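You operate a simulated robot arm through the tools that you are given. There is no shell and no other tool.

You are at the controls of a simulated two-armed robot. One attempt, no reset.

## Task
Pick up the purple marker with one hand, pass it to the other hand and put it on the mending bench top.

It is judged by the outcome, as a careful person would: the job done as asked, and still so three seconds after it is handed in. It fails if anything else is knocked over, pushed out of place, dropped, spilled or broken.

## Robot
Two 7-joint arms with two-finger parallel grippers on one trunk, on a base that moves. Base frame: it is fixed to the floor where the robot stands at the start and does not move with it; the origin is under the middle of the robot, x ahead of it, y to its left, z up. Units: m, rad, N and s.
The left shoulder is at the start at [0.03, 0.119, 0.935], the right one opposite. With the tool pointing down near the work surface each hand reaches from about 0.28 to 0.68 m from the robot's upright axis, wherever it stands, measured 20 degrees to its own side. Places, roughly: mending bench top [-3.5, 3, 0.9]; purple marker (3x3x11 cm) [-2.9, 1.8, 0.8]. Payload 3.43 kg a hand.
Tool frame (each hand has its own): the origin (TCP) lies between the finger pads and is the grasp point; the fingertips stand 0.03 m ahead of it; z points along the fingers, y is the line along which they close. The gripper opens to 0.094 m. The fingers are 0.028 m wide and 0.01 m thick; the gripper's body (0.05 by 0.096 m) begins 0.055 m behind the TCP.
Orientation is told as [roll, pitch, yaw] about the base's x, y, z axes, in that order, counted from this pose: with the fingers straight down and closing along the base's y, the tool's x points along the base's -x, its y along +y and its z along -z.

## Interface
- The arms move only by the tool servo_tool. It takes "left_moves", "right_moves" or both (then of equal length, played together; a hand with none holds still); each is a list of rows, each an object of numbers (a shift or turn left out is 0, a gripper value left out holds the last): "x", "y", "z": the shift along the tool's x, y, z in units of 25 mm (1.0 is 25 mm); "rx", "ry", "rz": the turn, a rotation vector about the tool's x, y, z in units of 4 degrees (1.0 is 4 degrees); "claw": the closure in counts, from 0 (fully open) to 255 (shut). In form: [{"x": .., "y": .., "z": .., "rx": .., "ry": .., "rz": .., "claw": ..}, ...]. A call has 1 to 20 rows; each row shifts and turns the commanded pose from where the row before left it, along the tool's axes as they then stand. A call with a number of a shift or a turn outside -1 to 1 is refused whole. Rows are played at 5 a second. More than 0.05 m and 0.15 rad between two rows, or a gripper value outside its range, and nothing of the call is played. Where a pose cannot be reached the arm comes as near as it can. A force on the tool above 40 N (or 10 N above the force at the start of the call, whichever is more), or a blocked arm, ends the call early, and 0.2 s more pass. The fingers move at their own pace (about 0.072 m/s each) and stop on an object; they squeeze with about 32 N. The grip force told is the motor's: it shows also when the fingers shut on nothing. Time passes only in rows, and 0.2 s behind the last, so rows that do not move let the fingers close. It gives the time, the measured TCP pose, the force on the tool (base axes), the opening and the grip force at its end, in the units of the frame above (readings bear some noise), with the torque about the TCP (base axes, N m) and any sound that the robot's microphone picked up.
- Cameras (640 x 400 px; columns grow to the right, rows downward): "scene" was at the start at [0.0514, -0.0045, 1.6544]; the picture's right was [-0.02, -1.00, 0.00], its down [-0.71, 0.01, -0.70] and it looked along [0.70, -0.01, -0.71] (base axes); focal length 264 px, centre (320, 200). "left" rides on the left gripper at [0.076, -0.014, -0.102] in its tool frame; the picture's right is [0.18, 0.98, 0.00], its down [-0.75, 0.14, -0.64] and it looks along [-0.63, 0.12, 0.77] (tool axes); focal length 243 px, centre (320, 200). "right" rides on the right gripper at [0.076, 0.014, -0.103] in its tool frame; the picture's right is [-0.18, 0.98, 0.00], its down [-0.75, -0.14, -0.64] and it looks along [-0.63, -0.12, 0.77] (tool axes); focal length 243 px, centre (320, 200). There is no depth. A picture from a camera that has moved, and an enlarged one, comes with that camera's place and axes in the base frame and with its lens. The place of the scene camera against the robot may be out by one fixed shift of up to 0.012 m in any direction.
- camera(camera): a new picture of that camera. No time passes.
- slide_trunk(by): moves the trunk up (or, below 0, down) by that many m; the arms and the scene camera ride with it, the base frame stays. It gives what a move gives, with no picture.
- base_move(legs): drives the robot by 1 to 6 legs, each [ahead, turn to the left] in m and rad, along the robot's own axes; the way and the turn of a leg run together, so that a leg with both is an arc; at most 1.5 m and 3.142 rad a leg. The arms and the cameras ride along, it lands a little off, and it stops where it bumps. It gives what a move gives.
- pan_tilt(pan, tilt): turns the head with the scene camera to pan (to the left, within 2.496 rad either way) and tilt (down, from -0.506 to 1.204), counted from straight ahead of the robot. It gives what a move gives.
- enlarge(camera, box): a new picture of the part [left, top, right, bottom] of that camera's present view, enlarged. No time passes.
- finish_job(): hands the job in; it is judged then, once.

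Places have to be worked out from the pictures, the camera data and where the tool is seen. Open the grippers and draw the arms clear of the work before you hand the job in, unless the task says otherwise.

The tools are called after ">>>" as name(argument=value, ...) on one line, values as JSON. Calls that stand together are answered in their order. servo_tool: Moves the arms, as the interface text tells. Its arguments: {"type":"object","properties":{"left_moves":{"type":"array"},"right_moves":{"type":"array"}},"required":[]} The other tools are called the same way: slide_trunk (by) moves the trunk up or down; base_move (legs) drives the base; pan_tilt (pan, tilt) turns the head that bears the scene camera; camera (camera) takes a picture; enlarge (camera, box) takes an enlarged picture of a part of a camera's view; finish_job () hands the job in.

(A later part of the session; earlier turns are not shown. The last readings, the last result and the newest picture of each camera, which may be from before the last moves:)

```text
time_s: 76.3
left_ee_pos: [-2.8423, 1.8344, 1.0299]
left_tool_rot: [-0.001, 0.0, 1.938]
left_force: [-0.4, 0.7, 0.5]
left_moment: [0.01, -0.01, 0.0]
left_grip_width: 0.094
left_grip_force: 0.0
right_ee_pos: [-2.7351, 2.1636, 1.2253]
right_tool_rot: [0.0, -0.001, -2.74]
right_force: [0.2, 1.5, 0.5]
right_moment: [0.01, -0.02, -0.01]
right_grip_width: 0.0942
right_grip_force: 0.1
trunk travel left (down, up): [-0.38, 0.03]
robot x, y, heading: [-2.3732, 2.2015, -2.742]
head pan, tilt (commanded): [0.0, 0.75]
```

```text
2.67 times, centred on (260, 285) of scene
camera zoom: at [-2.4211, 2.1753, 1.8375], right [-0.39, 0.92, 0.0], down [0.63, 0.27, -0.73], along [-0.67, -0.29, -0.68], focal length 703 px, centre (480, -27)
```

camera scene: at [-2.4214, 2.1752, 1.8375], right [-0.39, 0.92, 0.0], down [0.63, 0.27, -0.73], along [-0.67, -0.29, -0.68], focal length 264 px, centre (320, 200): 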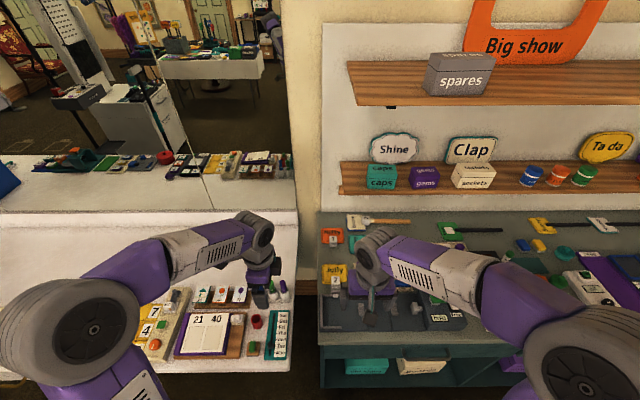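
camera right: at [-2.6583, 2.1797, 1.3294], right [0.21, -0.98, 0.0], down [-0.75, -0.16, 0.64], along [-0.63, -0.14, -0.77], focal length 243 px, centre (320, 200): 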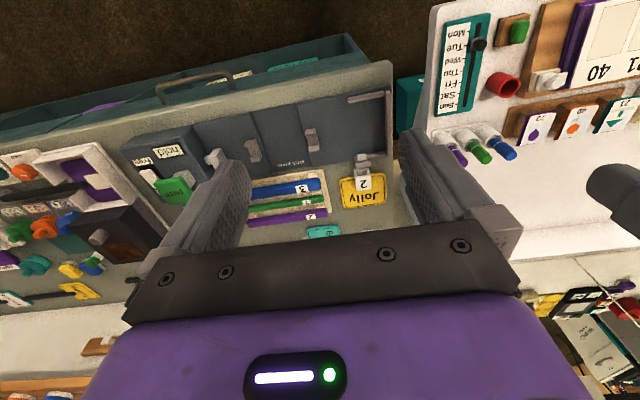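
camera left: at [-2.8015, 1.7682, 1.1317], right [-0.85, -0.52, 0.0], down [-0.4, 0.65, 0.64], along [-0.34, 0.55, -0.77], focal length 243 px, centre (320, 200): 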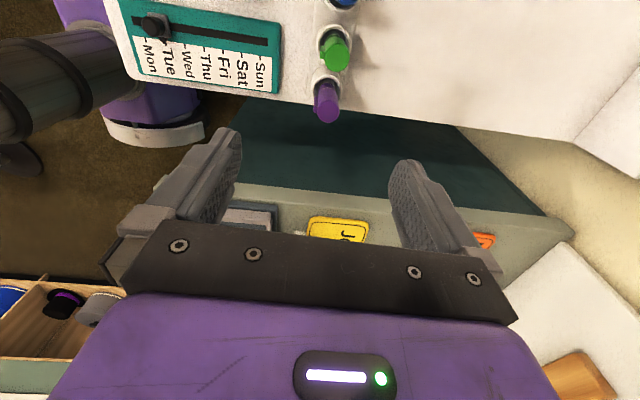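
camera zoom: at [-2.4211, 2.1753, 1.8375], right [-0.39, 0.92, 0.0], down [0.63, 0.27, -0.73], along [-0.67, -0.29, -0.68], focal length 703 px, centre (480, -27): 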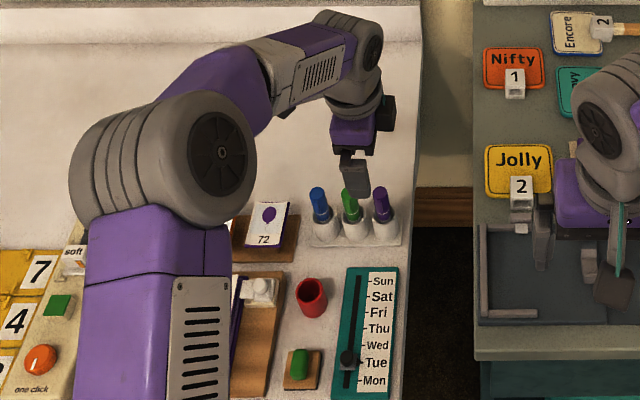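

The marker's top sits at column 328, row 112, about 8 mm further along the tool's +y than the tool axis. I shift y by that and lower to about 0.96, still above the top, and look again.

>>> servo_tool(left_moves=[{"y": 0.31, "x": -0.05}, {"z": 0.93}, {"z": 0.93}, {"z": 0.93}, {}])

>>> enlarge(camera="left", box=[220, 40, 420, 200])

>>> enlarge(camera="scene", box=[270, 240, 370, 310])

```text
time_s: 77.5
left_ee_pos: [-2.8523, 1.8325, 0.9573]
left_tool_rot: [0.001, -0.001, 1.938]
left_force: [-0.7, -0.7, 0.2]
left_moment: [0.02, -0.02, 0.0]
left_grip_width: 0.094
left_grip_force: 0.0
right_ee_pos: [-2.7336, 2.1629, 1.2258]
right_tool_rot: [0.001, 0.0, -2.741]
right_force: [1.1, 0.1, -0.1]
right_moment: [0.03, 0.01, -0.03]
right_grip_width: 0.094
right_grip_force: 0.1
trunk travel left (down, up): [-0.38, 0.03]
robot x, y, heading: [-2.3757, 2.1979, -2.744]
head pan, tilt (commanded): [0.0, 0.75]
```

```text
2.50 times, centred on (320, 120) of left
camera zoom: at [-2.8108, 1.7664, 1.0595], right [-0.85, -0.52, 0.0], down [-0.4, 0.65, 0.64], along [-0.34, 0.55, -0.77], focal length 606 px, centre (320, 400)
```

zoom: 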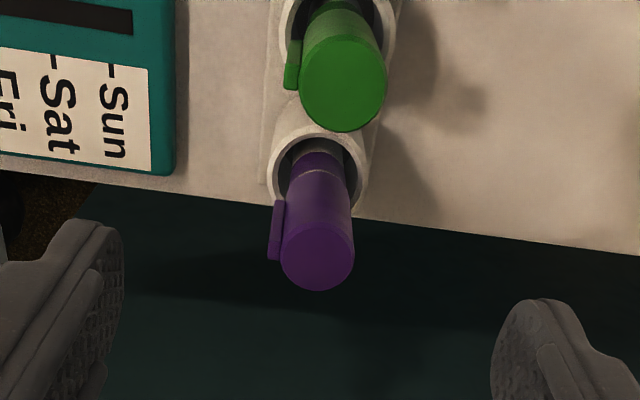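

```text
5.71 times, centred on (320, 275) of scene
camera zoom: at [-2.421, 2.1753, 1.8376], right [-0.39, 0.92, 0.0], down [0.63, 0.27, -0.73], along [-0.67, -0.29, -0.68], focal length 1506 px, centre (320, -229)
```

zoom: 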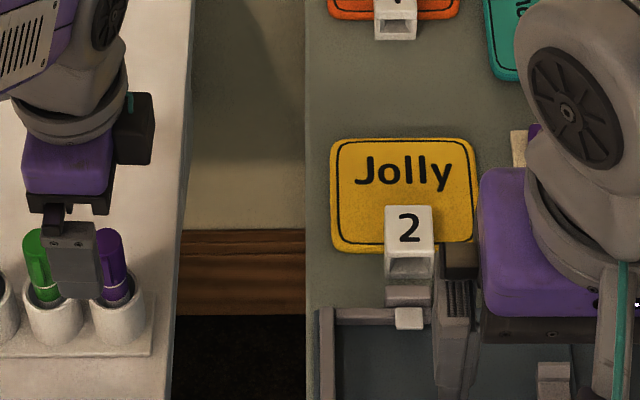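

The tool axis is within about 3 mm of the marker in both views. I lower to TCP z ≈ 0.893, so the fingertips stay above the cup rim, and check before closing.

>>> servo_tool(left_moves=[{"z": 0.64}, {"z": 0.64}, {"z": 0.64}, {"z": 0.64}, {}])

>>> camera(camera="left")

>>> enlarge(camera="scene", box=[230, 230, 330, 300])

```text
time_s: 78.7
left_ee_pos: [-2.85, 1.8342, 0.8953]
left_tool_rot: [0.0, 0.0, 1.938]
left_force: [0.4, -0.1, 0.7]
left_moment: [0.0, -0.03, 0.05]
left_grip_width: 0.094
left_grip_force: 0.0
right_ee_pos: [-2.7344, 2.1633, 1.2255]
right_tool_rot: [0.002, 0.0, -2.739]
right_force: [-0.3, -0.5, -0.5]
right_moment: [0.01, 0.0, -0.01]
right_grip_width: 0.0941
right_grip_force: 0.0
trunk travel left (down, up): [-0.38, 0.03]
robot x, y, heading: [-2.3727, 2.2009, -2.739]
head pan, tilt (commanded): [0.0, 0.75]
```

```text
taken
camera left: at [-2.8098, 1.7675, 0.9978], right [-0.85, -0.52, 0.0], down [-0.4, 0.65, 0.64], along [-0.34, 0.55, -0.77], focal length 243 px, centre (320, 200)
```

left: 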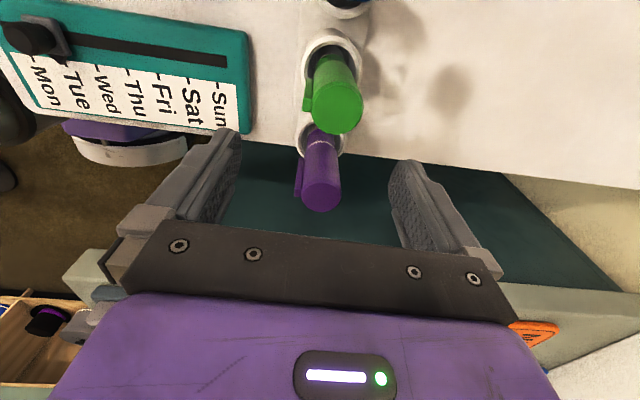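

```text
5.71 times, centred on (280, 265) of scene
camera zoom: at [-2.4212, 2.1753, 1.8375], right [-0.39, 0.92, 0.0], down [0.63, 0.27, -0.73], along [-0.67, -0.29, -0.68], focal length 1506 px, centre (549, -171)
```

zoom: 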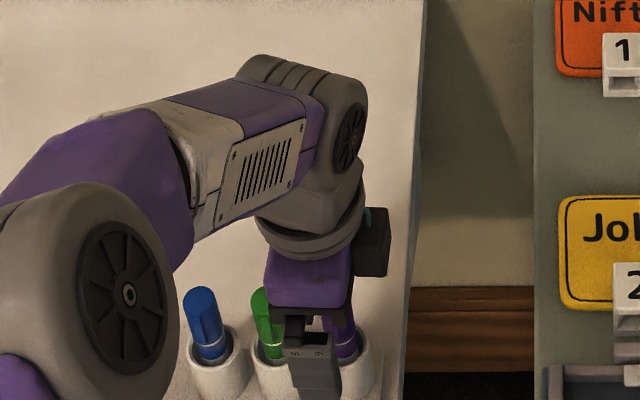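

Comparing both cameras, the marker top is at about z 0.895 and the marker sits ~5 mm on the tool's -x side. I correct by that, lower another 15 mm, and close the fingers.

>>> servo_tool(left_moves=[{"x": -0.2, "y": 0.06}, {"z": 0.6}, {}, {"claw": 120}, {"claw": 160}, {"claw": 255}, {"claw": 255}, {"claw": 255}, {"claw": 255}])

>>> camera(camera="left")

>>> enlarge(camera="scene", box=[230, 230, 330, 300])

```text
time_s: 80.7
left_ee_pos: [-2.854, 1.8376, 0.8797]
left_tool_rot: [-0.002, 0.001, 1.937]
left_force: [-0.6, 0.9, 0.7]
left_moment: [-0.01, -0.04, 0.0]
left_grip_width: 0.0202
left_grip_force: 31.9
right_ee_pos: [-2.7352, 2.1635, 1.2255]
right_tool_rot: [0.001, -0.001, -2.741]
right_force: [-0.2, 0.1, 0.3]
right_moment: [-0.02, 0.01, 0.05]
right_grip_width: 0.094
right_grip_force: 0.1
trunk travel left (down, up): [-0.38, 0.03]
robot x, y, heading: [-2.3707, 2.1994, -2.739]
head pan, tilt (commanded): [0.0, 0.75]
```

```text
taken
camera left: at [-2.8133, 1.7712, 0.982], right [-0.85, -0.52, 0.0], down [-0.4, 0.65, 0.64], along [-0.34, 0.55, -0.77], focal length 243 px, centre (320, 200)
```

left: 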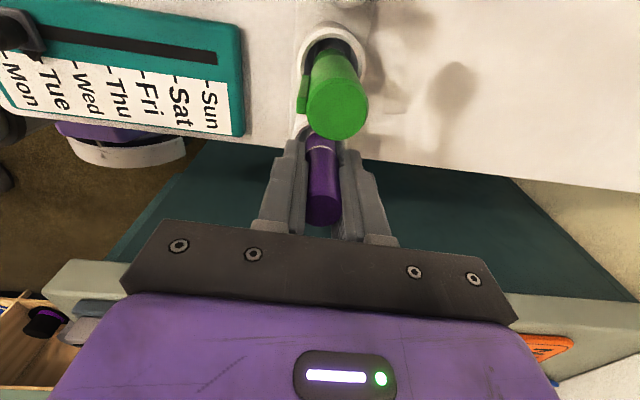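

```text
5.71 times, centred on (280, 265) of scene
camera zoom: at [-2.4214, 2.1751, 1.8375], right [-0.39, 0.92, 0.0], down [0.63, 0.27, -0.73], along [-0.67, -0.29, -0.68], focal length 1506 px, centre (549, -171)
```

zoom: 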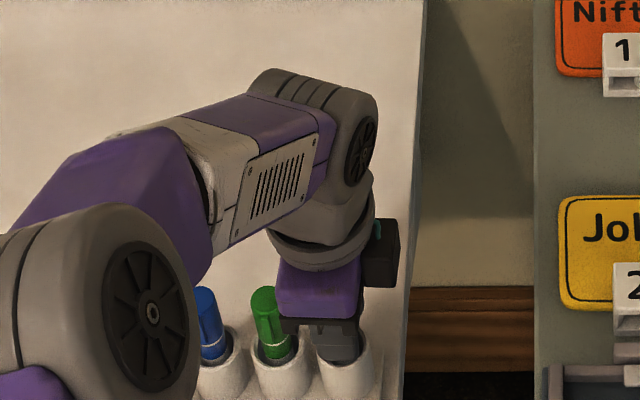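

The grip holds at 20 mm width with 32 N. I lift straight up slowly by 0.14 m.

>>> servo_tool(left_moves=[{"z": -0.3}, {"z": -0.4}, {"z": -0.5}, {"z": -0.5}, {"z": -0.5}, {"z": -0.5}, {"z": -0.5}, {"z": -0.5}, {"z": -0.5}, {"z": -0.5}, {"z": -0.5}, {"z": -0.4}, {}])

>>> camera(camera="left")

>>> camera(camera="scene")

```text
time_s: 83.5
left_ee_pos: [-2.8524, 1.8385, 1.0196]
left_tool_rot: [0.001, 0.001, 1.938]
left_force: [0.7, -0.1, -0.3]
left_moment: [0.03, -0.01, -0.05]
left_grip_width: 0.0201
left_grip_force: 32.1
right_ee_pos: [-2.7351, 2.1648, 1.2259]
right_tool_rot: [-0.001, -0.001, -2.74]
right_force: [0.4, -0.3, 0.2]
right_moment: [0.01, -0.04, 0.02]
right_grip_width: 0.0941
right_grip_force: 0.0
trunk travel left (down, up): [-0.38, 0.03]
robot x, y, heading: [-2.3741, 2.1979, -2.739]
head pan, tilt (commanded): [0.0, 0.75]
```

```text
taken
camera left: at [-2.812, 1.7718, 1.1229], right [-0.85, -0.52, 0.0], down [-0.4, 0.65, 0.64], along [-0.34, 0.55, -0.77], focal length 243 px, centre (320, 200)
```

left: 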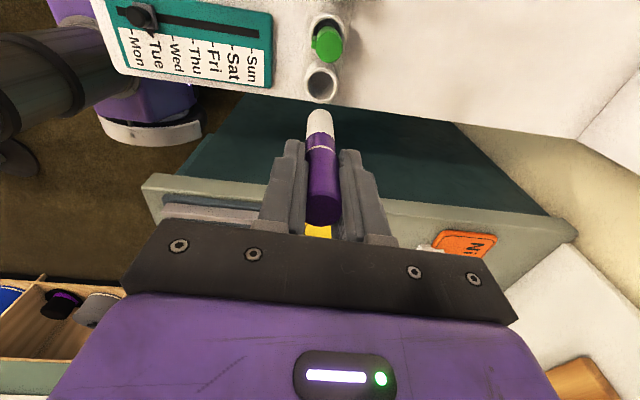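

```text
taken
camera scene: at [-2.4215, 2.1751, 1.8375], right [-0.39, 0.92, 0.0], down [0.63, 0.27, -0.73], along [-0.67, -0.29, -0.68], focal length 264 px, centre (320, 200)
```

scene: 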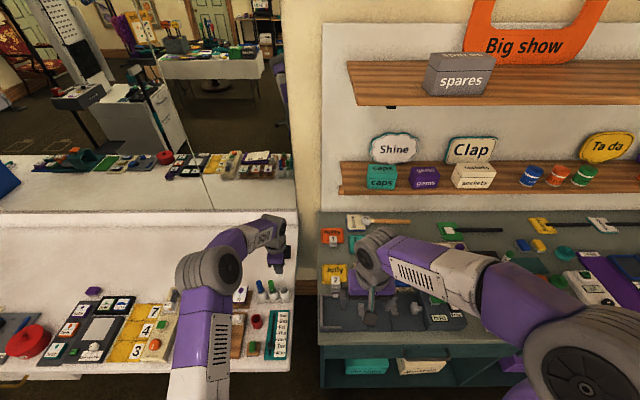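

The left camera shows the marker lifted out of its cup. I check in the scene view that the holder and its neighbours stayed put.

>>> enlarge(camera="scene", box=[220, 205, 340, 330])

>>> enlarge(camera="left", box=[240, 60, 400, 240])

```text
3.20 times, centred on (280, 268) of scene
camera zoom: at [-2.4215, 2.1751, 1.8375], right [-0.39, 0.92, 0.0], down [0.63, 0.27, -0.73], along [-0.67, -0.29, -0.68], focal length 843 px, centre (448, -16)
```

zoom: 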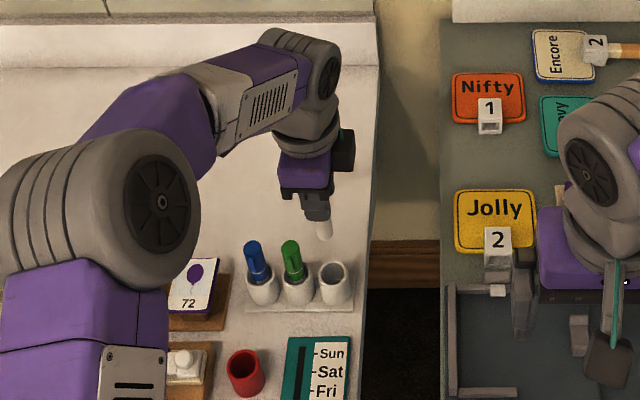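

```text
2.22 times, centred on (320, 150) of left
camera zoom: at [-2.812, 1.7718, 1.1229], right [-0.85, -0.52, 0.0], down [-0.4, 0.65, 0.64], along [-0.34, 0.55, -0.77], focal length 539 px, centre (320, 311)
```

zoom: 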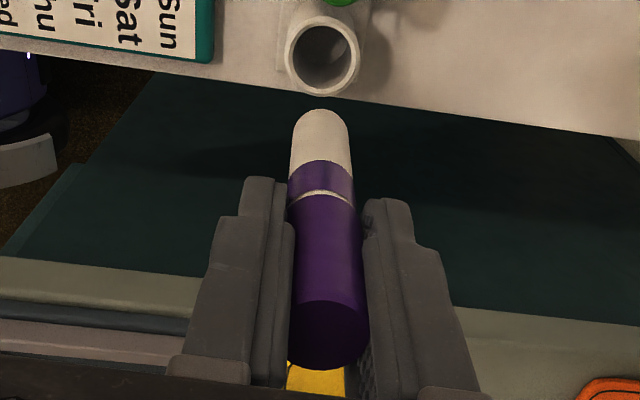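

The holder, green and blue markers are undisturbed and the marker is firmly in the left hand. Next I turn the right hand: first 90 degrees counter-clockwise about its axis (camera to the right), then I'll pitch it to point left for the handover, while the left hand rises.

>>> servo_tool(right_moves=[{"rz": -1}, {"rz": -1}, {"rz": -1}, {"rz": -1}, {"rz": -1}, {"rz": -1}, {"rz": -1}, {"rz": -1}, {"rz": -1}, {"rz": -1}, {"rz": -1}, {"rz": -1}, {"rz": -1}, {"rz": -1}, {"rz": -1}, {"rz": -1}, {"rz": -1}, {"rz": -1}, {"rz": -1}, {"rz": -1}], left_moves=[{"z": -0.8}, {"z": -0.8}, {"z": -0.8}, {"z": -0.8}, {"z": -0.8}, {"z": -0.8}, {"z": -0.8}, {"z": -0.8}, {"z": -0.8}, {"z": -0.8}, {"z": -0.8}, {}, {}, {}, {}, {}, {}, {}, {}, {}])

>>> camera(camera="scene")

```text
time_s: 87.7
left_ee_pos: [-2.8553, 1.8373, 1.2391]
left_tool_rot: [0.0, 0.0, 1.938]
left_force: [-0.5, 0.0, -1.6]
left_moment: [-0.02, 0.0, 0.02]
left_grip_width: 0.02
left_grip_force: 32.1
right_ee_pos: [-2.7349, 2.1641, 1.2248]
right_tool_rot: [0.0, 0.0, -1.343]
right_force: [0.3, -0.2, -0.7]
right_moment: [0.01, -0.03, 0.04]
right_grip_width: 0.094
right_grip_force: 0.1
trunk travel left (down, up): [-0.38, 0.03]
robot x, y, heading: [-2.3746, 2.2004, -2.74]
head pan, tilt (commanded): [0.0, 0.75]
```

```text
taken
camera scene: at [-2.4215, 2.1752, 1.8375], right [-0.39, 0.92, 0.0], down [0.63, 0.27, -0.73], along [-0.67, -0.29, -0.68], focal length 264 px, centre (320, 200)
```

scene: 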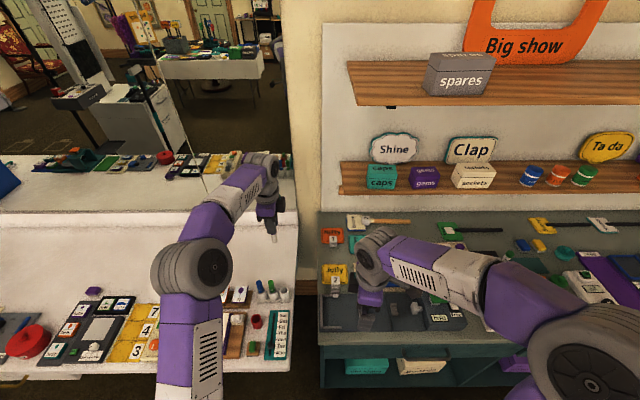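

The right tool turned cleanly in place. I now finish its yaw and pitch it about its own y so that the fingers swing from down to pointing left.

>>> servo_tool(right_moves=[{"rz": -0.83}, {"rz": -0.83}, {"rz": -0.83}, {"ry": -1}, {"ry": -1}, {"ry": -1}, {"ry": -1}, {"ry": -1}, {"ry": -1}, {"ry": -1}, {"ry": -1}, {"ry": -1}, {"ry": -1}, {"ry": -1}, {}])

>>> camera(camera="scene")

```text
time_s: 90.9
left_ee_pos: [-2.8538, 1.837, 1.2393]
left_tool_rot: [0.0, -0.001, 1.939]
left_force: [0.1, 0.0, -0.6]
left_moment: [0.01, 0.01, 0.0]
left_grip_width: 0.0198
left_grip_force: 31.7
right_ee_pos: [-2.7338, 2.1635, 1.2261]
right_tool_rot: [0.0, -0.769, -1.171]
right_force: [0.0, -0.1, -0.3]
right_moment: [-0.01, 0.0, -0.02]
right_grip_width: 0.0941
right_grip_force: 0.1
trunk travel left (down, up): [-0.38, 0.03]
robot x, y, heading: [-2.3708, 2.1993, -2.745]
head pan, tilt (commanded): [0.0, 0.75]
```

```text
taken
camera scene: at [-2.4213, 2.175, 1.8375], right [-0.39, 0.92, 0.0], down [0.63, 0.27, -0.73], along [-0.67, -0.29, -0.68], focal length 264 px, centre (320, 200)
```

scene: 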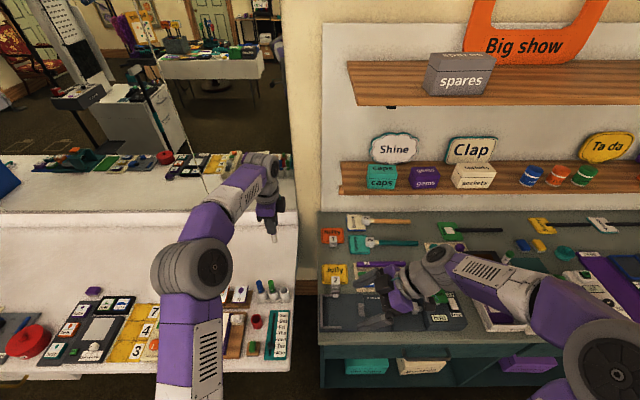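

The right hand tracks well at 44 degrees. I continue pitching until it points horizontally left.

>>> servo_tool(right_moves=[{"ry": -1}, {"ry": -1}, {"ry": -1}, {"ry": -1}, {"ry": -1}, {"ry": -1}, {"ry": -1}, {"ry": -1}, {"ry": -1}, {"ry": -1}, {"ry": -1}, {"ry": -0.5}, {}])

>>> camera(camera="scene")

>>> camera(camera="right")

```text
time_s: 93.7
left_ee_pos: [-2.854, 1.8371, 1.2401]
left_tool_rot: [-0.001, -0.001, 1.938]
left_force: [-0.2, -1.0, -1.3]
left_moment: [-0.04, 0.0, -0.05]
left_grip_width: 0.0202
left_grip_force: 32.0
right_ee_pos: [-2.735, 2.1644, 1.2266]
right_tool_rot: [-2.583, -1.568, 1.414]
right_force: [0.3, -0.2, -0.1]
right_moment: [0.06, -0.02, 0.02]
right_grip_width: 0.094
right_grip_force: 0.1
trunk travel left (down, up): [-0.38, 0.03]
robot x, y, heading: [-2.3708, 2.1939, -2.735]
head pan, tilt (commanded): [0.0, 0.75]
```

```text
taken
camera scene: at [-2.4213, 2.1751, 1.8375], right [-0.39, 0.92, 0.0], down [0.63, 0.27, -0.73], along [-0.67, -0.29, -0.68], focal length 264 px, centre (320, 200)
```

scene: 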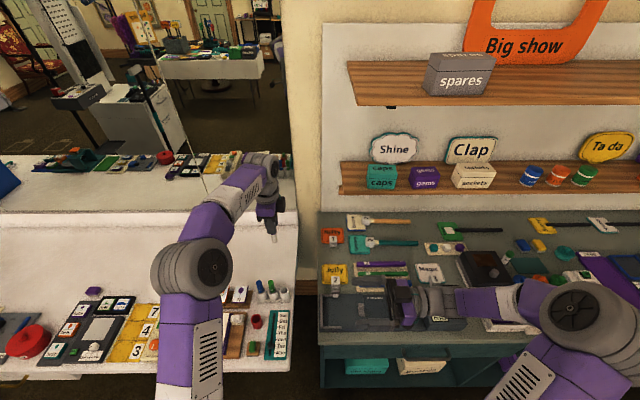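

```text
taken
camera right: at [-2.7611, 2.2636, 1.1511], right [0.91, 0.38, 0.18], down [-0.38, 0.54, 0.75], along [0.19, -0.75, 0.63], focal length 243 px, centre (320, 200)
```

right: 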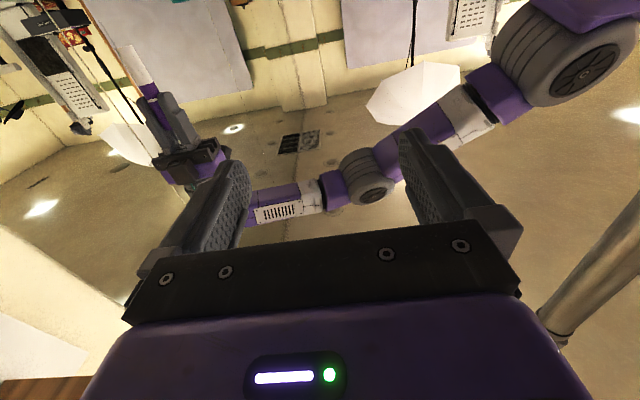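

The right hand now points horizontally left with its fingers open. I bring the left hand with the marker to the handover spot, about 0.38 m ahead and 0.10 m left of my axis, TCP z ≈ 1.297.

>>> servo_tool(left_moves=[{"z": -0.75}, {"z": -0.75}, {"z": -0.76}, {"y": -0.9, "x": -0.228}, {"y": -0.9, "x": -0.228}, {"y": -0.9, "x": -0.228}, {"y": -0.9, "x": -0.228}, {"y": -0.9, "x": -0.228}, {"y": -0.9, "x": -0.228}, {"y": -0.9, "x": -0.228}, {"y": -0.9, "x": -0.228}, {"y": -0.9, "x": -0.228}, {}])

>>> camera(camera="right")

>>> camera(camera="scene")

>>> camera(camera="left")

```text
time_s: 96.5
left_ee_pos: [-2.6806, 1.9554, 1.2967]
left_tool_rot: [0.0, 0.0, 1.936]
left_force: [-0.3, 0.0, -0.9]
left_moment: [0.02, 0.0, 0.01]
left_grip_width: 0.0198
left_grip_force: 32.1
right_ee_pos: [-2.736, 2.164, 1.2245]
right_tool_rot: [1.658, -1.57, -2.826]
right_force: [-0.3, 0.0, 0.5]
right_moment: [-0.01, 0.02, 0.0]
right_grip_width: 0.0943
right_grip_force: 0.1
trunk travel left (down, up): [-0.38, 0.03]
robot x, y, heading: [-2.3717, 2.2004, -2.748]
head pan, tilt (commanded): [0.0, 0.75]
```

```text
taken
camera right: at [-2.7615, 2.2635, 1.1509], right [0.91, 0.38, 0.18], down [-0.38, 0.54, 0.75], along [0.19, -0.75, 0.63], focal length 243 px, centre (320, 200)
```

right: 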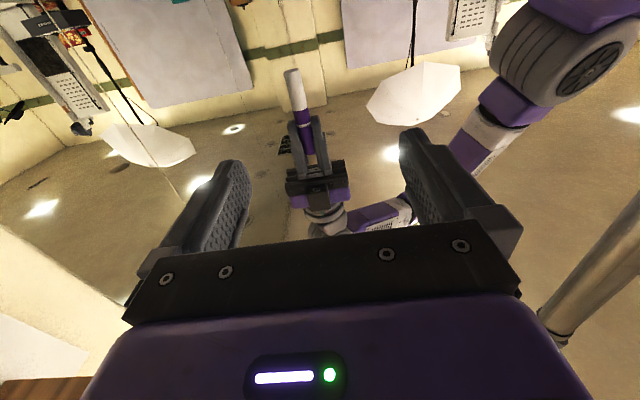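

```text
taken
camera scene: at [-2.4222, 2.1748, 1.8375], right [-0.39, 0.92, 0.0], down [0.63, 0.27, -0.73], along [-0.67, -0.29, -0.68], focal length 264 px, centre (320, 200)
```

scene: 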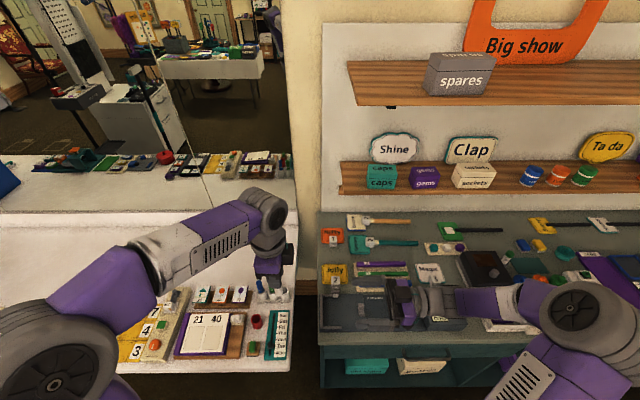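

```text
taken
camera left: at [-2.6409, 1.8913, 1.3989], right [-0.85, -0.52, 0.0], down [-0.4, 0.65, 0.64], along [-0.34, 0.55, -0.77], focal length 243 px, centre (320, 200)
```

left: 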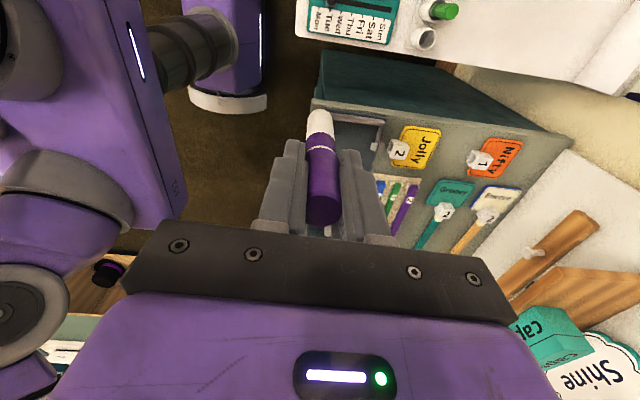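

Left TCP is at (-2.681, 1.955, 1.297), so the marker's lower part hangs at about z 1.20–1.26. I line the right hand up (30 mm forward) and approach to leave the fingertips about 6 cm short, then check.

>>> servo_tool(right_moves=[{"y": -0.61, "x": -0.08}, {"y": -0.61}, {"z": 0.8}, {"z": 0.8}, {"z": 0.8}, {"z": 0.8}, {"z": 0.8}, {"z": 0.8}, {}])

>>> camera(camera="right")

>>> enlarge(camera="scene", box=[200, 180, 440, 330])

```text
time_s: 98.5
left_ee_pos: [-2.6811, 1.9572, 1.2964]
left_tool_rot: [0.001, 0.0, 1.937]
left_force: [-0.1, -0.1, -0.7]
left_moment: [0.01, 0.01, 0.0]
left_grip_width: 0.0199
left_grip_force: 32.0
right_ee_pos: [-2.715, 2.0412, 1.2282]
right_tool_rot: [2.724, -1.571, 2.389]
right_force: [-0.5, -0.1, 0.0]
right_moment: [-0.02, -0.02, -0.04]
right_grip_width: 0.094
right_grip_force: 0.1
trunk travel left (down, up): [-0.38, 0.03]
robot x, y, heading: [-2.3763, 2.1971, -2.742]
head pan, tilt (commanded): [0.0, 0.75]
```

```text
taken
camera right: at [-2.7407, 2.1403, 1.1533], right [0.9, 0.38, 0.18], down [-0.38, 0.54, 0.75], along [0.19, -0.75, 0.63], focal length 243 px, centre (320, 200)
```

right: 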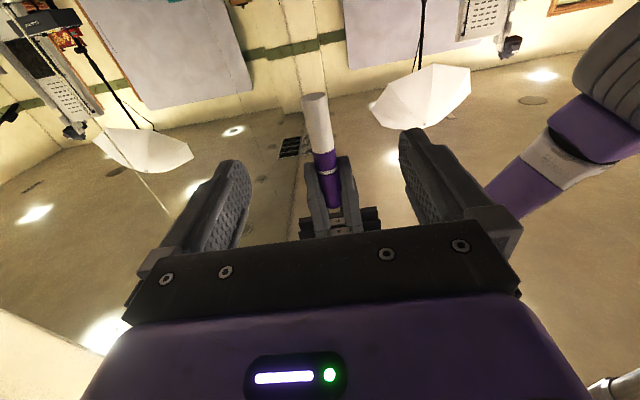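

```text
2.67 times, centred on (320, 255) of scene
camera zoom: at [-2.4214, 2.1756, 1.8375], right [-0.39, 0.92, 0.0], down [0.63, 0.27, -0.73], along [-0.67, -0.29, -0.68], focal length 703 px, centre (320, 53)
```

zoom: 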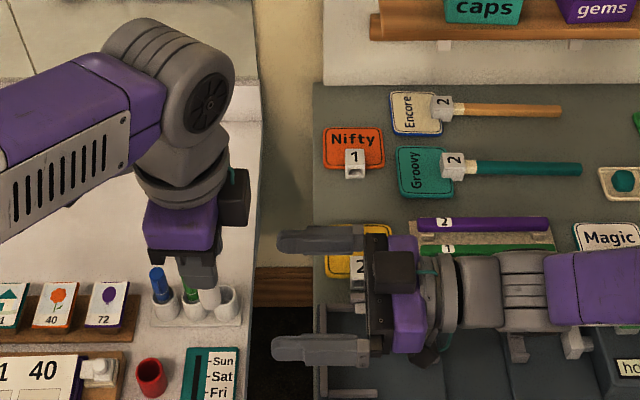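

The marker lines up with the middle of the right fingers (column ≈ 319). I advance 72 mm so the marker sits about 18 mm ahead of the right TCP, near the fingertips.

>>> servo_tool(right_moves=[{"z": 0.58}, {"z": 0.58}, {"z": 0.58}, {"z": 0.58}, {"z": 0.58}, {}])

>>> camera(camera="right")

>>> camera(camera="left")

>>> enlarge(camera="scene", box=[200, 180, 440, 330])

```text
time_s: 99.9
left_ee_pos: [-2.6808, 1.9577, 1.296]
left_tool_rot: [-0.001, 0.001, 1.938]
left_force: [-0.3, -0.4, 0.1]
left_moment: [-0.01, 0.01, 0.0]
left_grip_width: 0.0201
left_grip_force: 32.0
right_ee_pos: [-2.6864, 1.9729, 1.2268]
right_tool_rot: [2.915, -1.571, 2.197]
right_force: [0.8, 1.2, -0.5]
right_moment: [0.02, 0.01, -0.01]
right_grip_width: 0.094
right_grip_force: 0.1
trunk travel left (down, up): [-0.38, 0.03]
robot x, y, heading: [-2.3739, 2.1975, -2.738]
head pan, tilt (commanded): [0.0, 0.75]
```

```text
taken
camera right: at [-2.7136, 2.0731, 1.1514], right [0.91, 0.38, 0.18], down [-0.38, 0.54, 0.75], along [0.19, -0.75, 0.63], focal length 243 px, centre (320, 200)
```

right: 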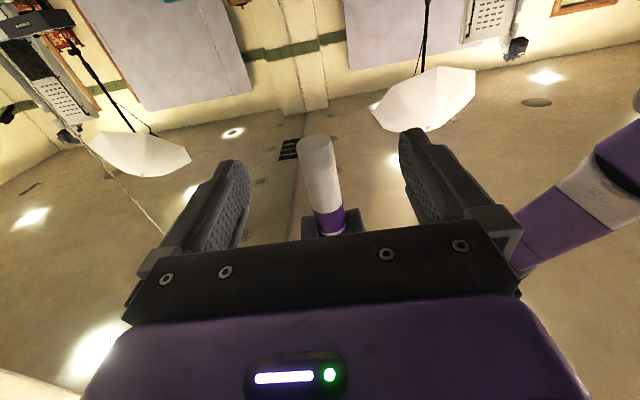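

```text
taken
camera left: at [-2.6405, 1.8916, 1.3991], right [-0.85, -0.52, 0.0], down [-0.4, 0.65, 0.64], along [-0.34, 0.55, -0.77], focal length 243 px, centre (320, 200)
```

left: 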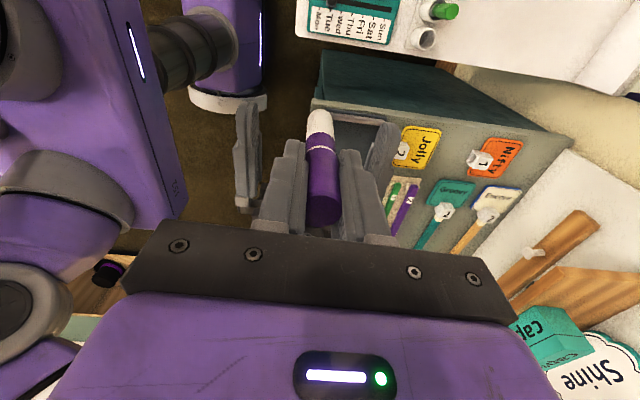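

```text
2.67 times, centred on (320, 255) of scene
camera zoom: at [-2.4214, 2.1755, 1.8375], right [-0.39, 0.92, 0.0], down [0.63, 0.27, -0.73], along [-0.67, -0.29, -0.68], focal length 703 px, centre (320, 53)
```

zoom: 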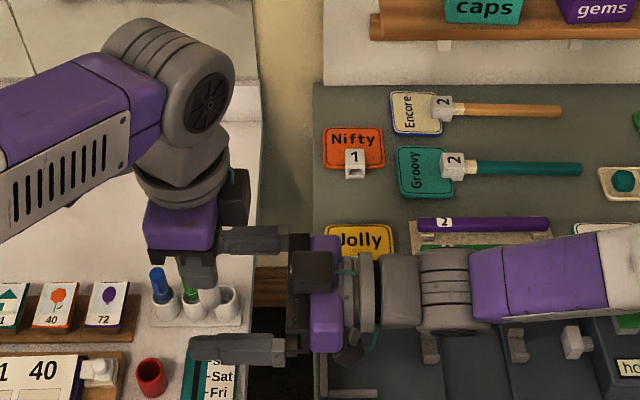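

The marker stands centred between the right fingers in both hand views. I close the right gripper on the barrel while the left keeps holding.

>>> servo_tool(right_moves=[{"claw": 120}, {"claw": 170}, {"claw": 255}, {"claw": 255}, {"claw": 255}, {"claw": 255}])

>>> camera(camera="right")

>>> camera(camera="left")

```text
time_s: 101.3
left_ee_pos: [-2.6809, 1.9581, 1.2956]
left_tool_rot: [0.001, 0.0, 1.938]
left_force: [1.4, 2.1, 0.4]
left_moment: [0.09, -0.08, 0.09]
left_grip_width: 0.02
left_grip_force: 31.6
right_ee_pos: [-2.6881, 1.974, 1.2261]
right_tool_rot: [1.182, -1.573, -2.352]
right_force: [-1.8, -2.4, 0.1]
right_moment: [0.04, -0.04, -0.1]
right_grip_width: 0.0179
right_grip_force: 32.0
trunk travel left (down, up): [-0.38, 0.03]
robot x, y, heading: [-2.3702, 2.1975, -2.738]
head pan, tilt (commanded): [0.0, 0.75]
```

```text
taken
camera right: at [-2.7139, 2.0732, 1.1513], right [0.91, 0.38, 0.18], down [-0.38, 0.54, 0.75], along [0.19, -0.75, 0.63], focal length 243 px, centre (320, 200)
```

right: 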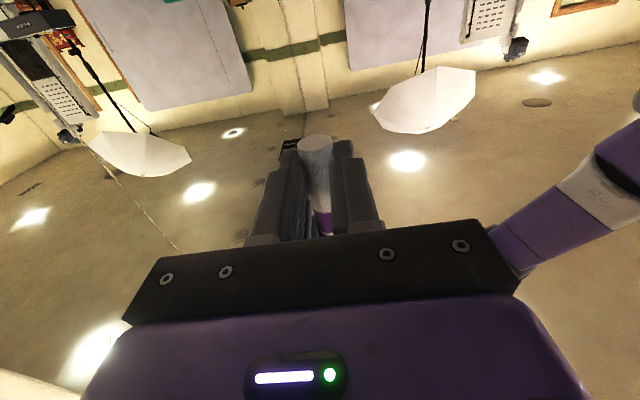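

```text
taken
camera left: at [-2.6405, 1.8915, 1.399], right [-0.85, -0.52, 0.0], down [-0.4, 0.65, 0.64], along [-0.34, 0.55, -0.77], focal length 243 px, centre (320, 200)
```

left: 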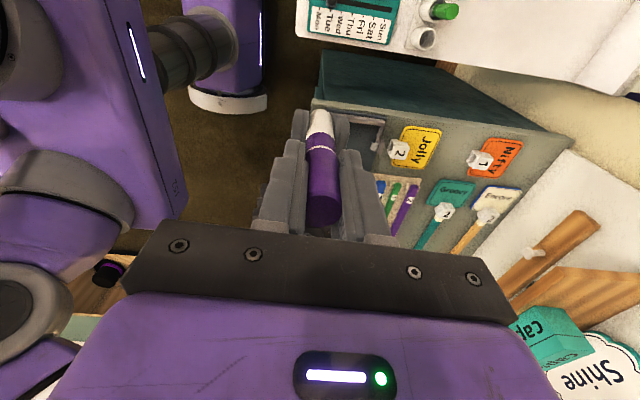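

The right hand holds the barrel (18 mm, 32 N) and the forces are small. I open the left hand and, once clear, raise it straight up.

>>> servo_tool(left_moves=[{"claw": 200}, {"claw": 120}, {"claw": 0}, {"claw": 0}, {"claw": 0}, {"claw": 0}])

>>> camera(camera="left")

```text
time_s: 102.7
left_ee_pos: [-2.6815, 1.9581, 1.2959]
left_tool_rot: [0.001, -0.001, 1.938]
left_force: [0.1, -0.3, -0.5]
left_moment: [-0.03, 0.03, 0.02]
left_grip_width: 0.0938
left_grip_force: 0.1
right_ee_pos: [-2.688, 1.9739, 1.227]
right_tool_rot: [2.91, -1.572, 2.204]
right_force: [-0.7, -0.3, 0.7]
right_moment: [0.03, 0.0, 0.01]
right_grip_width: 0.0179
right_grip_force: 31.8
trunk travel left (down, up): [-0.38, 0.03]
robot x, y, heading: [-2.3702, 2.2012, -2.738]
head pan, tilt (commanded): [0.0, 0.75]
```

```text
taken
camera left: at [-2.6405, 1.8914, 1.399], right [-0.85, -0.52, 0.0], down [-0.4, 0.65, 0.64], along [-0.34, 0.55, -0.77], focal length 243 px, centre (320, 200)
```

left: 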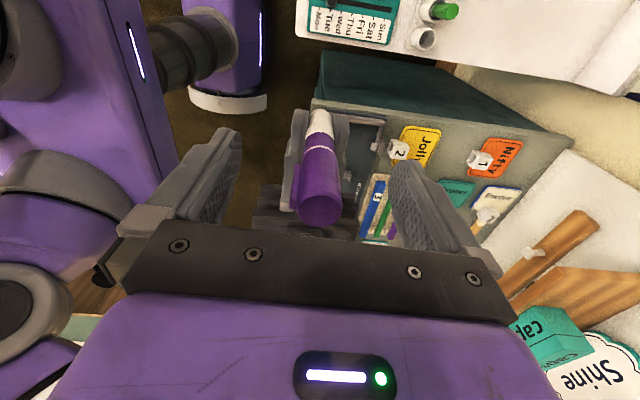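

The marker stays in the right hand. I raise the left hand clear by 0.11 m and then move it off to the left.

>>> servo_tool(left_moves=[{"z": -0.7}, {"z": -0.9}, {"z": -0.9}, {"z": -0.9}, {"z": -0.9}, {"x": 0.9}, {"x": 0.9}, {"x": 0.9}, {"x": 0.9}, {"x": 0.9}, {}])

>>> camera(camera="scene")

>>> enlarge(camera="scene", box=[300, 200, 640, 340])

```text
time_s: 105.1
left_ee_pos: [-2.6432, 1.856, 1.402]
left_tool_rot: [-0.001, 0.002, 1.938]
left_force: [0.1, 0.9, -0.6]
left_moment: [-0.01, -0.01, -0.02]
left_grip_width: 0.0941
left_grip_force: 0.1
right_ee_pos: [-2.6874, 1.9744, 1.2248]
right_tool_rot: [-3.118, -1.571, 1.95]
right_force: [-0.2, 0.7, -0.1]
right_moment: [0.0, -0.04, -0.02]
right_grip_width: 0.0176
right_grip_force: 32.0
trunk travel left (down, up): [-0.38, 0.03]
robot x, y, heading: [-2.3737, 2.1992, -2.747]
head pan, tilt (commanded): [0.0, 0.75]
```

```text
taken
camera scene: at [-2.4215, 2.1756, 1.8375], right [-0.39, 0.92, 0.0], down [0.63, 0.27, -0.73], along [-0.67, -0.29, -0.68], focal length 264 px, centre (320, 200)
```

scene: 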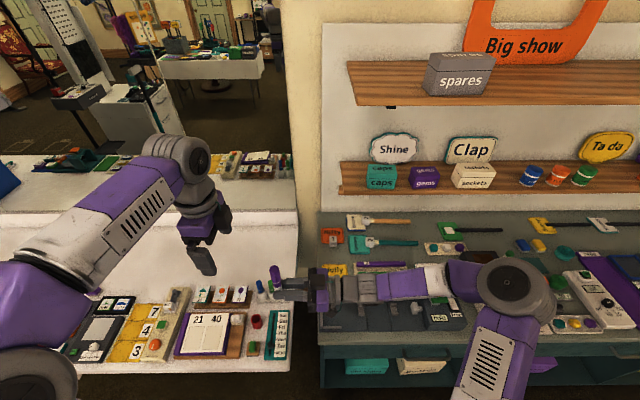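

```text
1.88 times, centred on (470, 270) of scene
camera zoom: at [-2.4215, 2.1756, 1.8375], right [-0.39, 0.92, 0.0], down [0.63, 0.27, -0.73], along [-0.67, -0.29, -0.68], focal length 496 px, centre (38, 68)
```

zoom: 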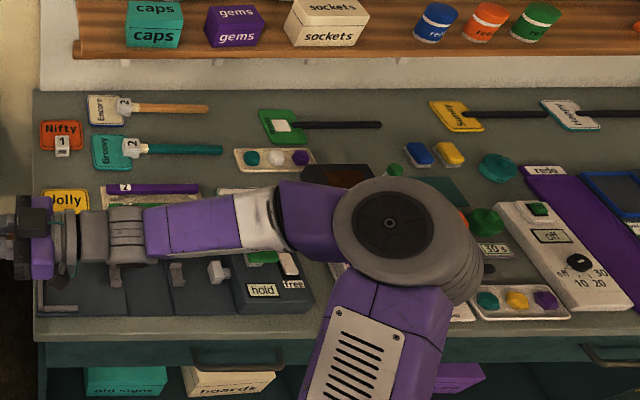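

The handover is done; the right hand holds the marker alone. Now I need a clear spot on the crowded bench top, so I pan the head right to see the rest of it.

>>> pan_tilt(pan=-0.7, tilt=0.7)

>>> camera(camera="scene")

>>> enlarge(camera="scene", box=[200, 140, 480, 315])

>>> pan_tilt(pan=-1.1, tilt=0.6)

>>> enlarge(camera="scene", box=[60, 80, 380, 280])

```text
time_s: 106.1
left_ee_pos: [-2.6452, 1.8551, 1.4021]
left_tool_rot: [0.001, 0.0, 1.937]
left_force: [0.4, 0.9, 0.0]
left_moment: [0.03, -0.02, -0.01]
left_grip_width: 0.0939
left_grip_force: 0.1
right_ee_pos: [-2.6862, 1.9746, 1.2251]
right_tool_rot: [2.546, -1.571, 2.566]
right_force: [-0.8, -1.3, -0.5]
right_moment: [-0.02, -0.01, 0.0]
right_grip_width: 0.0176
right_grip_force: 32.5
trunk travel left (down, up): [-0.38, 0.03]
robot x, y, heading: [-2.3741, 2.1998, -2.742]
head pan, tilt (commanded): [-0.7, 0.7]
```

```text
taken
camera scene: at [-2.4264, 2.2325, 1.8418], right [0.29, 0.96, 0.0], down [0.62, -0.19, -0.76], along [-0.73, 0.22, -0.64], focal length 264 px, centre (320, 200)
```

scene: 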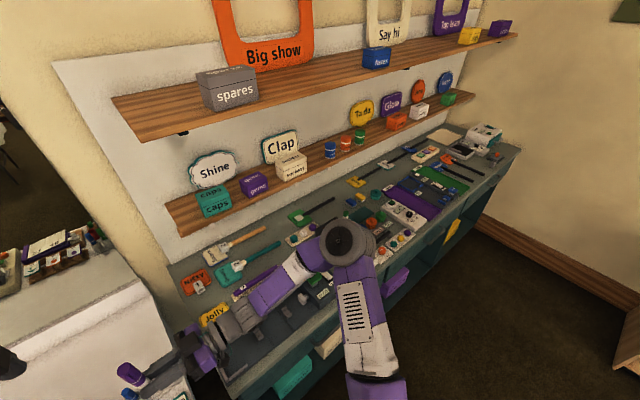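

```text
2.29 times, centred on (340, 228) of scene
camera zoom: at [-2.4264, 2.2325, 1.8418], right [0.29, 0.96, 0.0], down [0.62, -0.19, -0.76], along [-0.73, 0.22, -0.64], focal length 602 px, centre (274, 137)
```

zoom: 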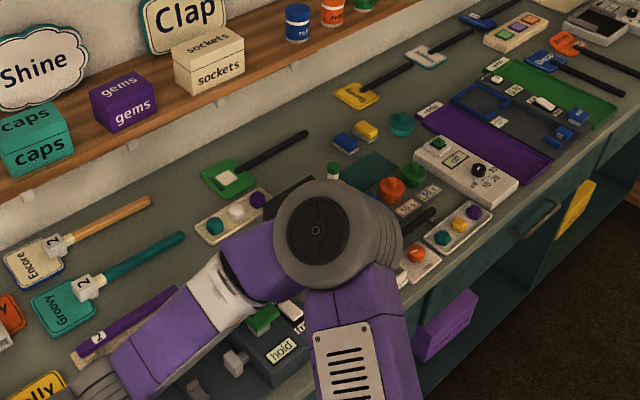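

```text
time_s: 107.0
left_ee_pos: [-2.6444, 1.8533, 1.4004]
left_tool_rot: [0.001, 0.002, 1.937]
left_force: [-0.3, -0.2, -0.9]
left_moment: [-0.03, 0.01, 0.01]
left_grip_width: 0.094
left_grip_force: 0.1
right_ee_pos: [-2.6874, 1.9735, 1.2255]
right_tool_rot: [2.691, -1.571, 2.423]
right_force: [0.8, 0.1, -0.1]
right_moment: [-0.02, -0.01, 0.0]
right_grip_width: 0.0176
right_grip_force: 32.3
trunk travel left (down, up): [-0.38, 0.03]
robot x, y, heading: [-2.3698, 2.1997, -2.737]
head pan, tilt (commanded): [-1.1, 0.6]
```

```text
2.00 times, centred on (220, 180) of scene
camera zoom: at [-2.4129, 2.2643, 1.8504], right [0.64, 0.77, 0.0], down [0.43, -0.36, -0.82], along [-0.63, 0.53, -0.57], focal length 527 px, centre (520, 240)
```

zoom: 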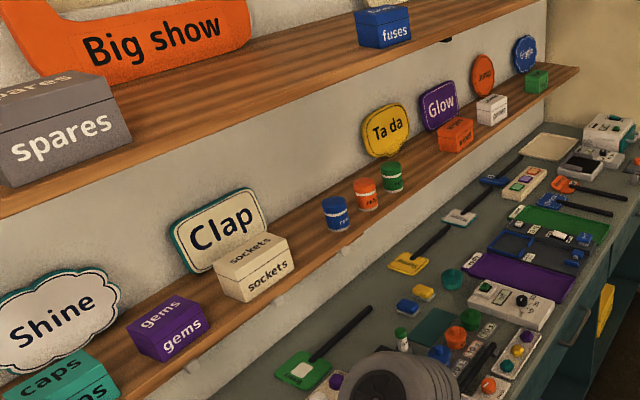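

Most of the bench front is filled; the clearest spot is the gap between the "Nifty" and "Jolly" cards at the bench's left end, about 14 cm wide and 8 cm deep. Before moving closer I check how much room my base has, using the left hand camera.

>>> camera(camera="left")

>>> enlarge(camera="left", box=[60, 0, 400, 160])

>>> pan_tilt(pan=0.0, tilt=1.2)

>>> camera(camera="scene")

```text
taken
camera left: at [-2.6032, 1.7881, 1.5044], right [-0.85, -0.52, 0.0], down [-0.4, 0.65, 0.64], along [-0.34, 0.55, -0.77], focal length 243 px, centre (320, 200)
```

left: 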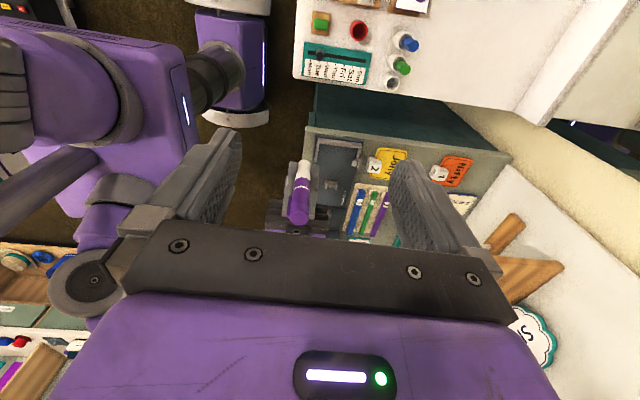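

```text
1.88 times, centred on (230, 80) of left
camera zoom: at [-2.6032, 1.7881, 1.5044], right [-0.85, -0.52, 0.0], down [-0.4, 0.65, 0.64], along [-0.34, 0.55, -0.77], focal length 457 px, centre (489, 426)
```

zoom: 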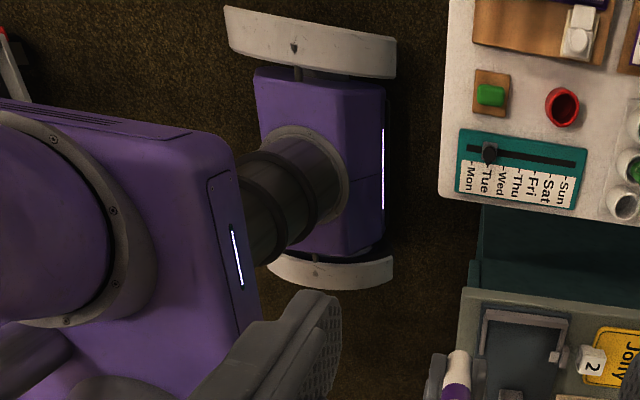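

```text
time_s: 108.3
left_ee_pos: [-2.6448, 1.8551, 1.4017]
left_tool_rot: [-0.002, 0.0, 1.937]
left_force: [-0.3, 0.1, -0.5]
left_moment: [-0.03, 0.0, -0.02]
left_grip_width: 0.094
left_grip_force: 0.0
right_ee_pos: [-2.6879, 1.9743, 1.2256]
right_tool_rot: [2.982, -1.57, 2.13]
right_force: [0.3, -0.2, 0.3]
right_moment: [0.0, -0.03, 0.0]
right_grip_width: 0.0175
right_grip_force: 32.3
trunk travel left (down, up): [-0.38, 0.03]
robot x, y, heading: [-2.3756, 2.1981, -2.742]
head pan, tilt (commanded): [0.0, 1.201]
```

```text
taken
camera scene: at [-2.3966, 2.1858, 1.8058], right [-0.39, 0.92, 0.0], down [0.86, 0.36, -0.36], along [-0.33, -0.14, -0.93], focal length 264 px, centre (320, 200)
```

scene: 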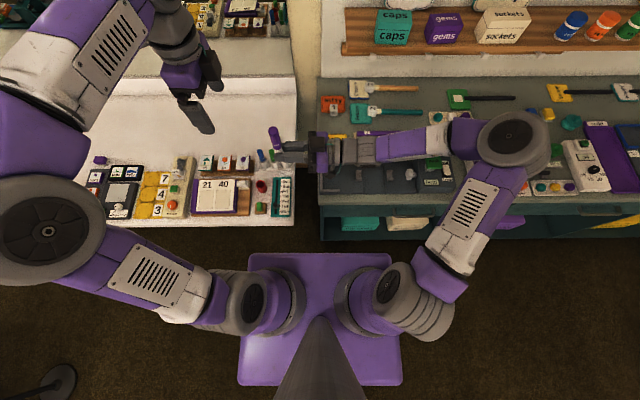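

My base front reaches only about 0.18 m ahead of its axis, so there is about 0.2 m to spare before the bench. First I draw the right hand (with the marker) away to the right, then start turning its fingers back downward.

>>> servo_tool(right_moves=[{"z": -1}, {"z": -1}, {"z": -1}, {"z": -1}, {"z": -1}, {"z": -1}, {"ry": 0.5}, {"ry": 1}, {"ry": 1}, {"ry": 1}, {"ry": 1}, {"ry": 1}, {"ry": 1}, {"ry": 1}, {"ry": 1}, {"ry": 1}, {"ry": 1}, {}], left_moves=[{"x": 0.8}, {"x": 0.8}, {}, {}, {}, {}, {}, {}, {}, {}, {}, {}, {}, {}, {}, {}, {}, {}])

>>> camera(camera="scene")

>>> camera(camera="right")

```text
time_s: 112.1
left_ee_pos: [-2.6281, 1.818, 1.4044]
left_tool_rot: [0.0, 0.003, 1.936]
left_force: [-0.2, -0.7, -0.4]
left_moment: [0.02, -0.01, 0.01]
left_grip_width: 0.0941
left_grip_force: 0.0
right_ee_pos: [-2.7452, 2.1137, 1.2275]
right_tool_rot: [-0.001, -0.835, -1.171]
right_force: [-0.2, -0.3, -0.6]
right_moment: [0.02, 0.0, 0.01]
right_grip_width: 0.0177
right_grip_force: 32.0
trunk travel left (down, up): [-0.38, 0.03]
robot x, y, heading: [-2.3732, 2.1976, -2.74]
head pan, tilt (commanded): [0.0, 1.201]
```

```text
taken
camera scene: at [-2.3968, 2.1859, 1.8058], right [-0.39, 0.92, 0.0], down [0.86, 0.36, -0.36], along [-0.33, -0.14, -0.93], focal length 264 px, centre (320, 200)
```

scene: 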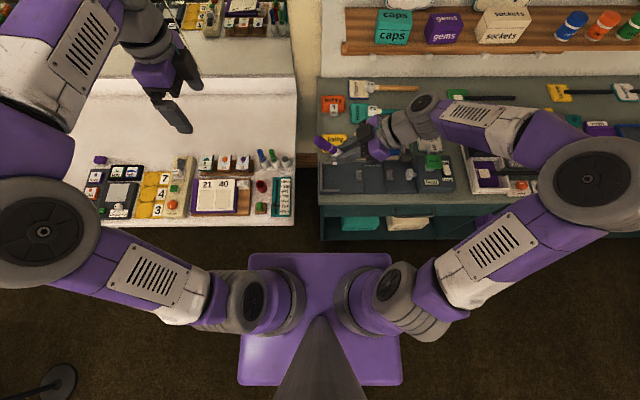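

```text
taken
camera right: at [-2.7811, 2.2353, 1.241], right [0.95, 0.27, 0.14], down [-0.12, -0.08, 0.99], along [0.28, -0.96, -0.04], focal length 243 px, centre (320, 200)
```

right: 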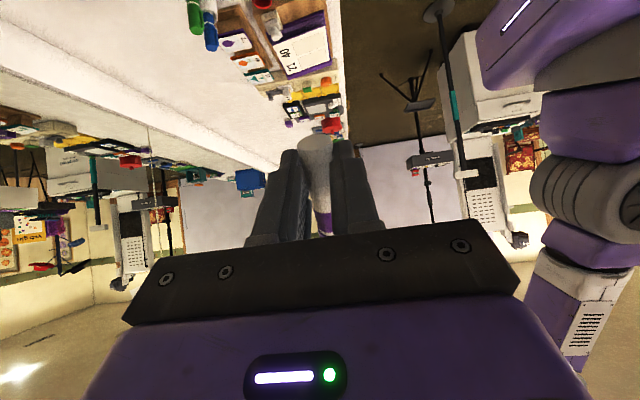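

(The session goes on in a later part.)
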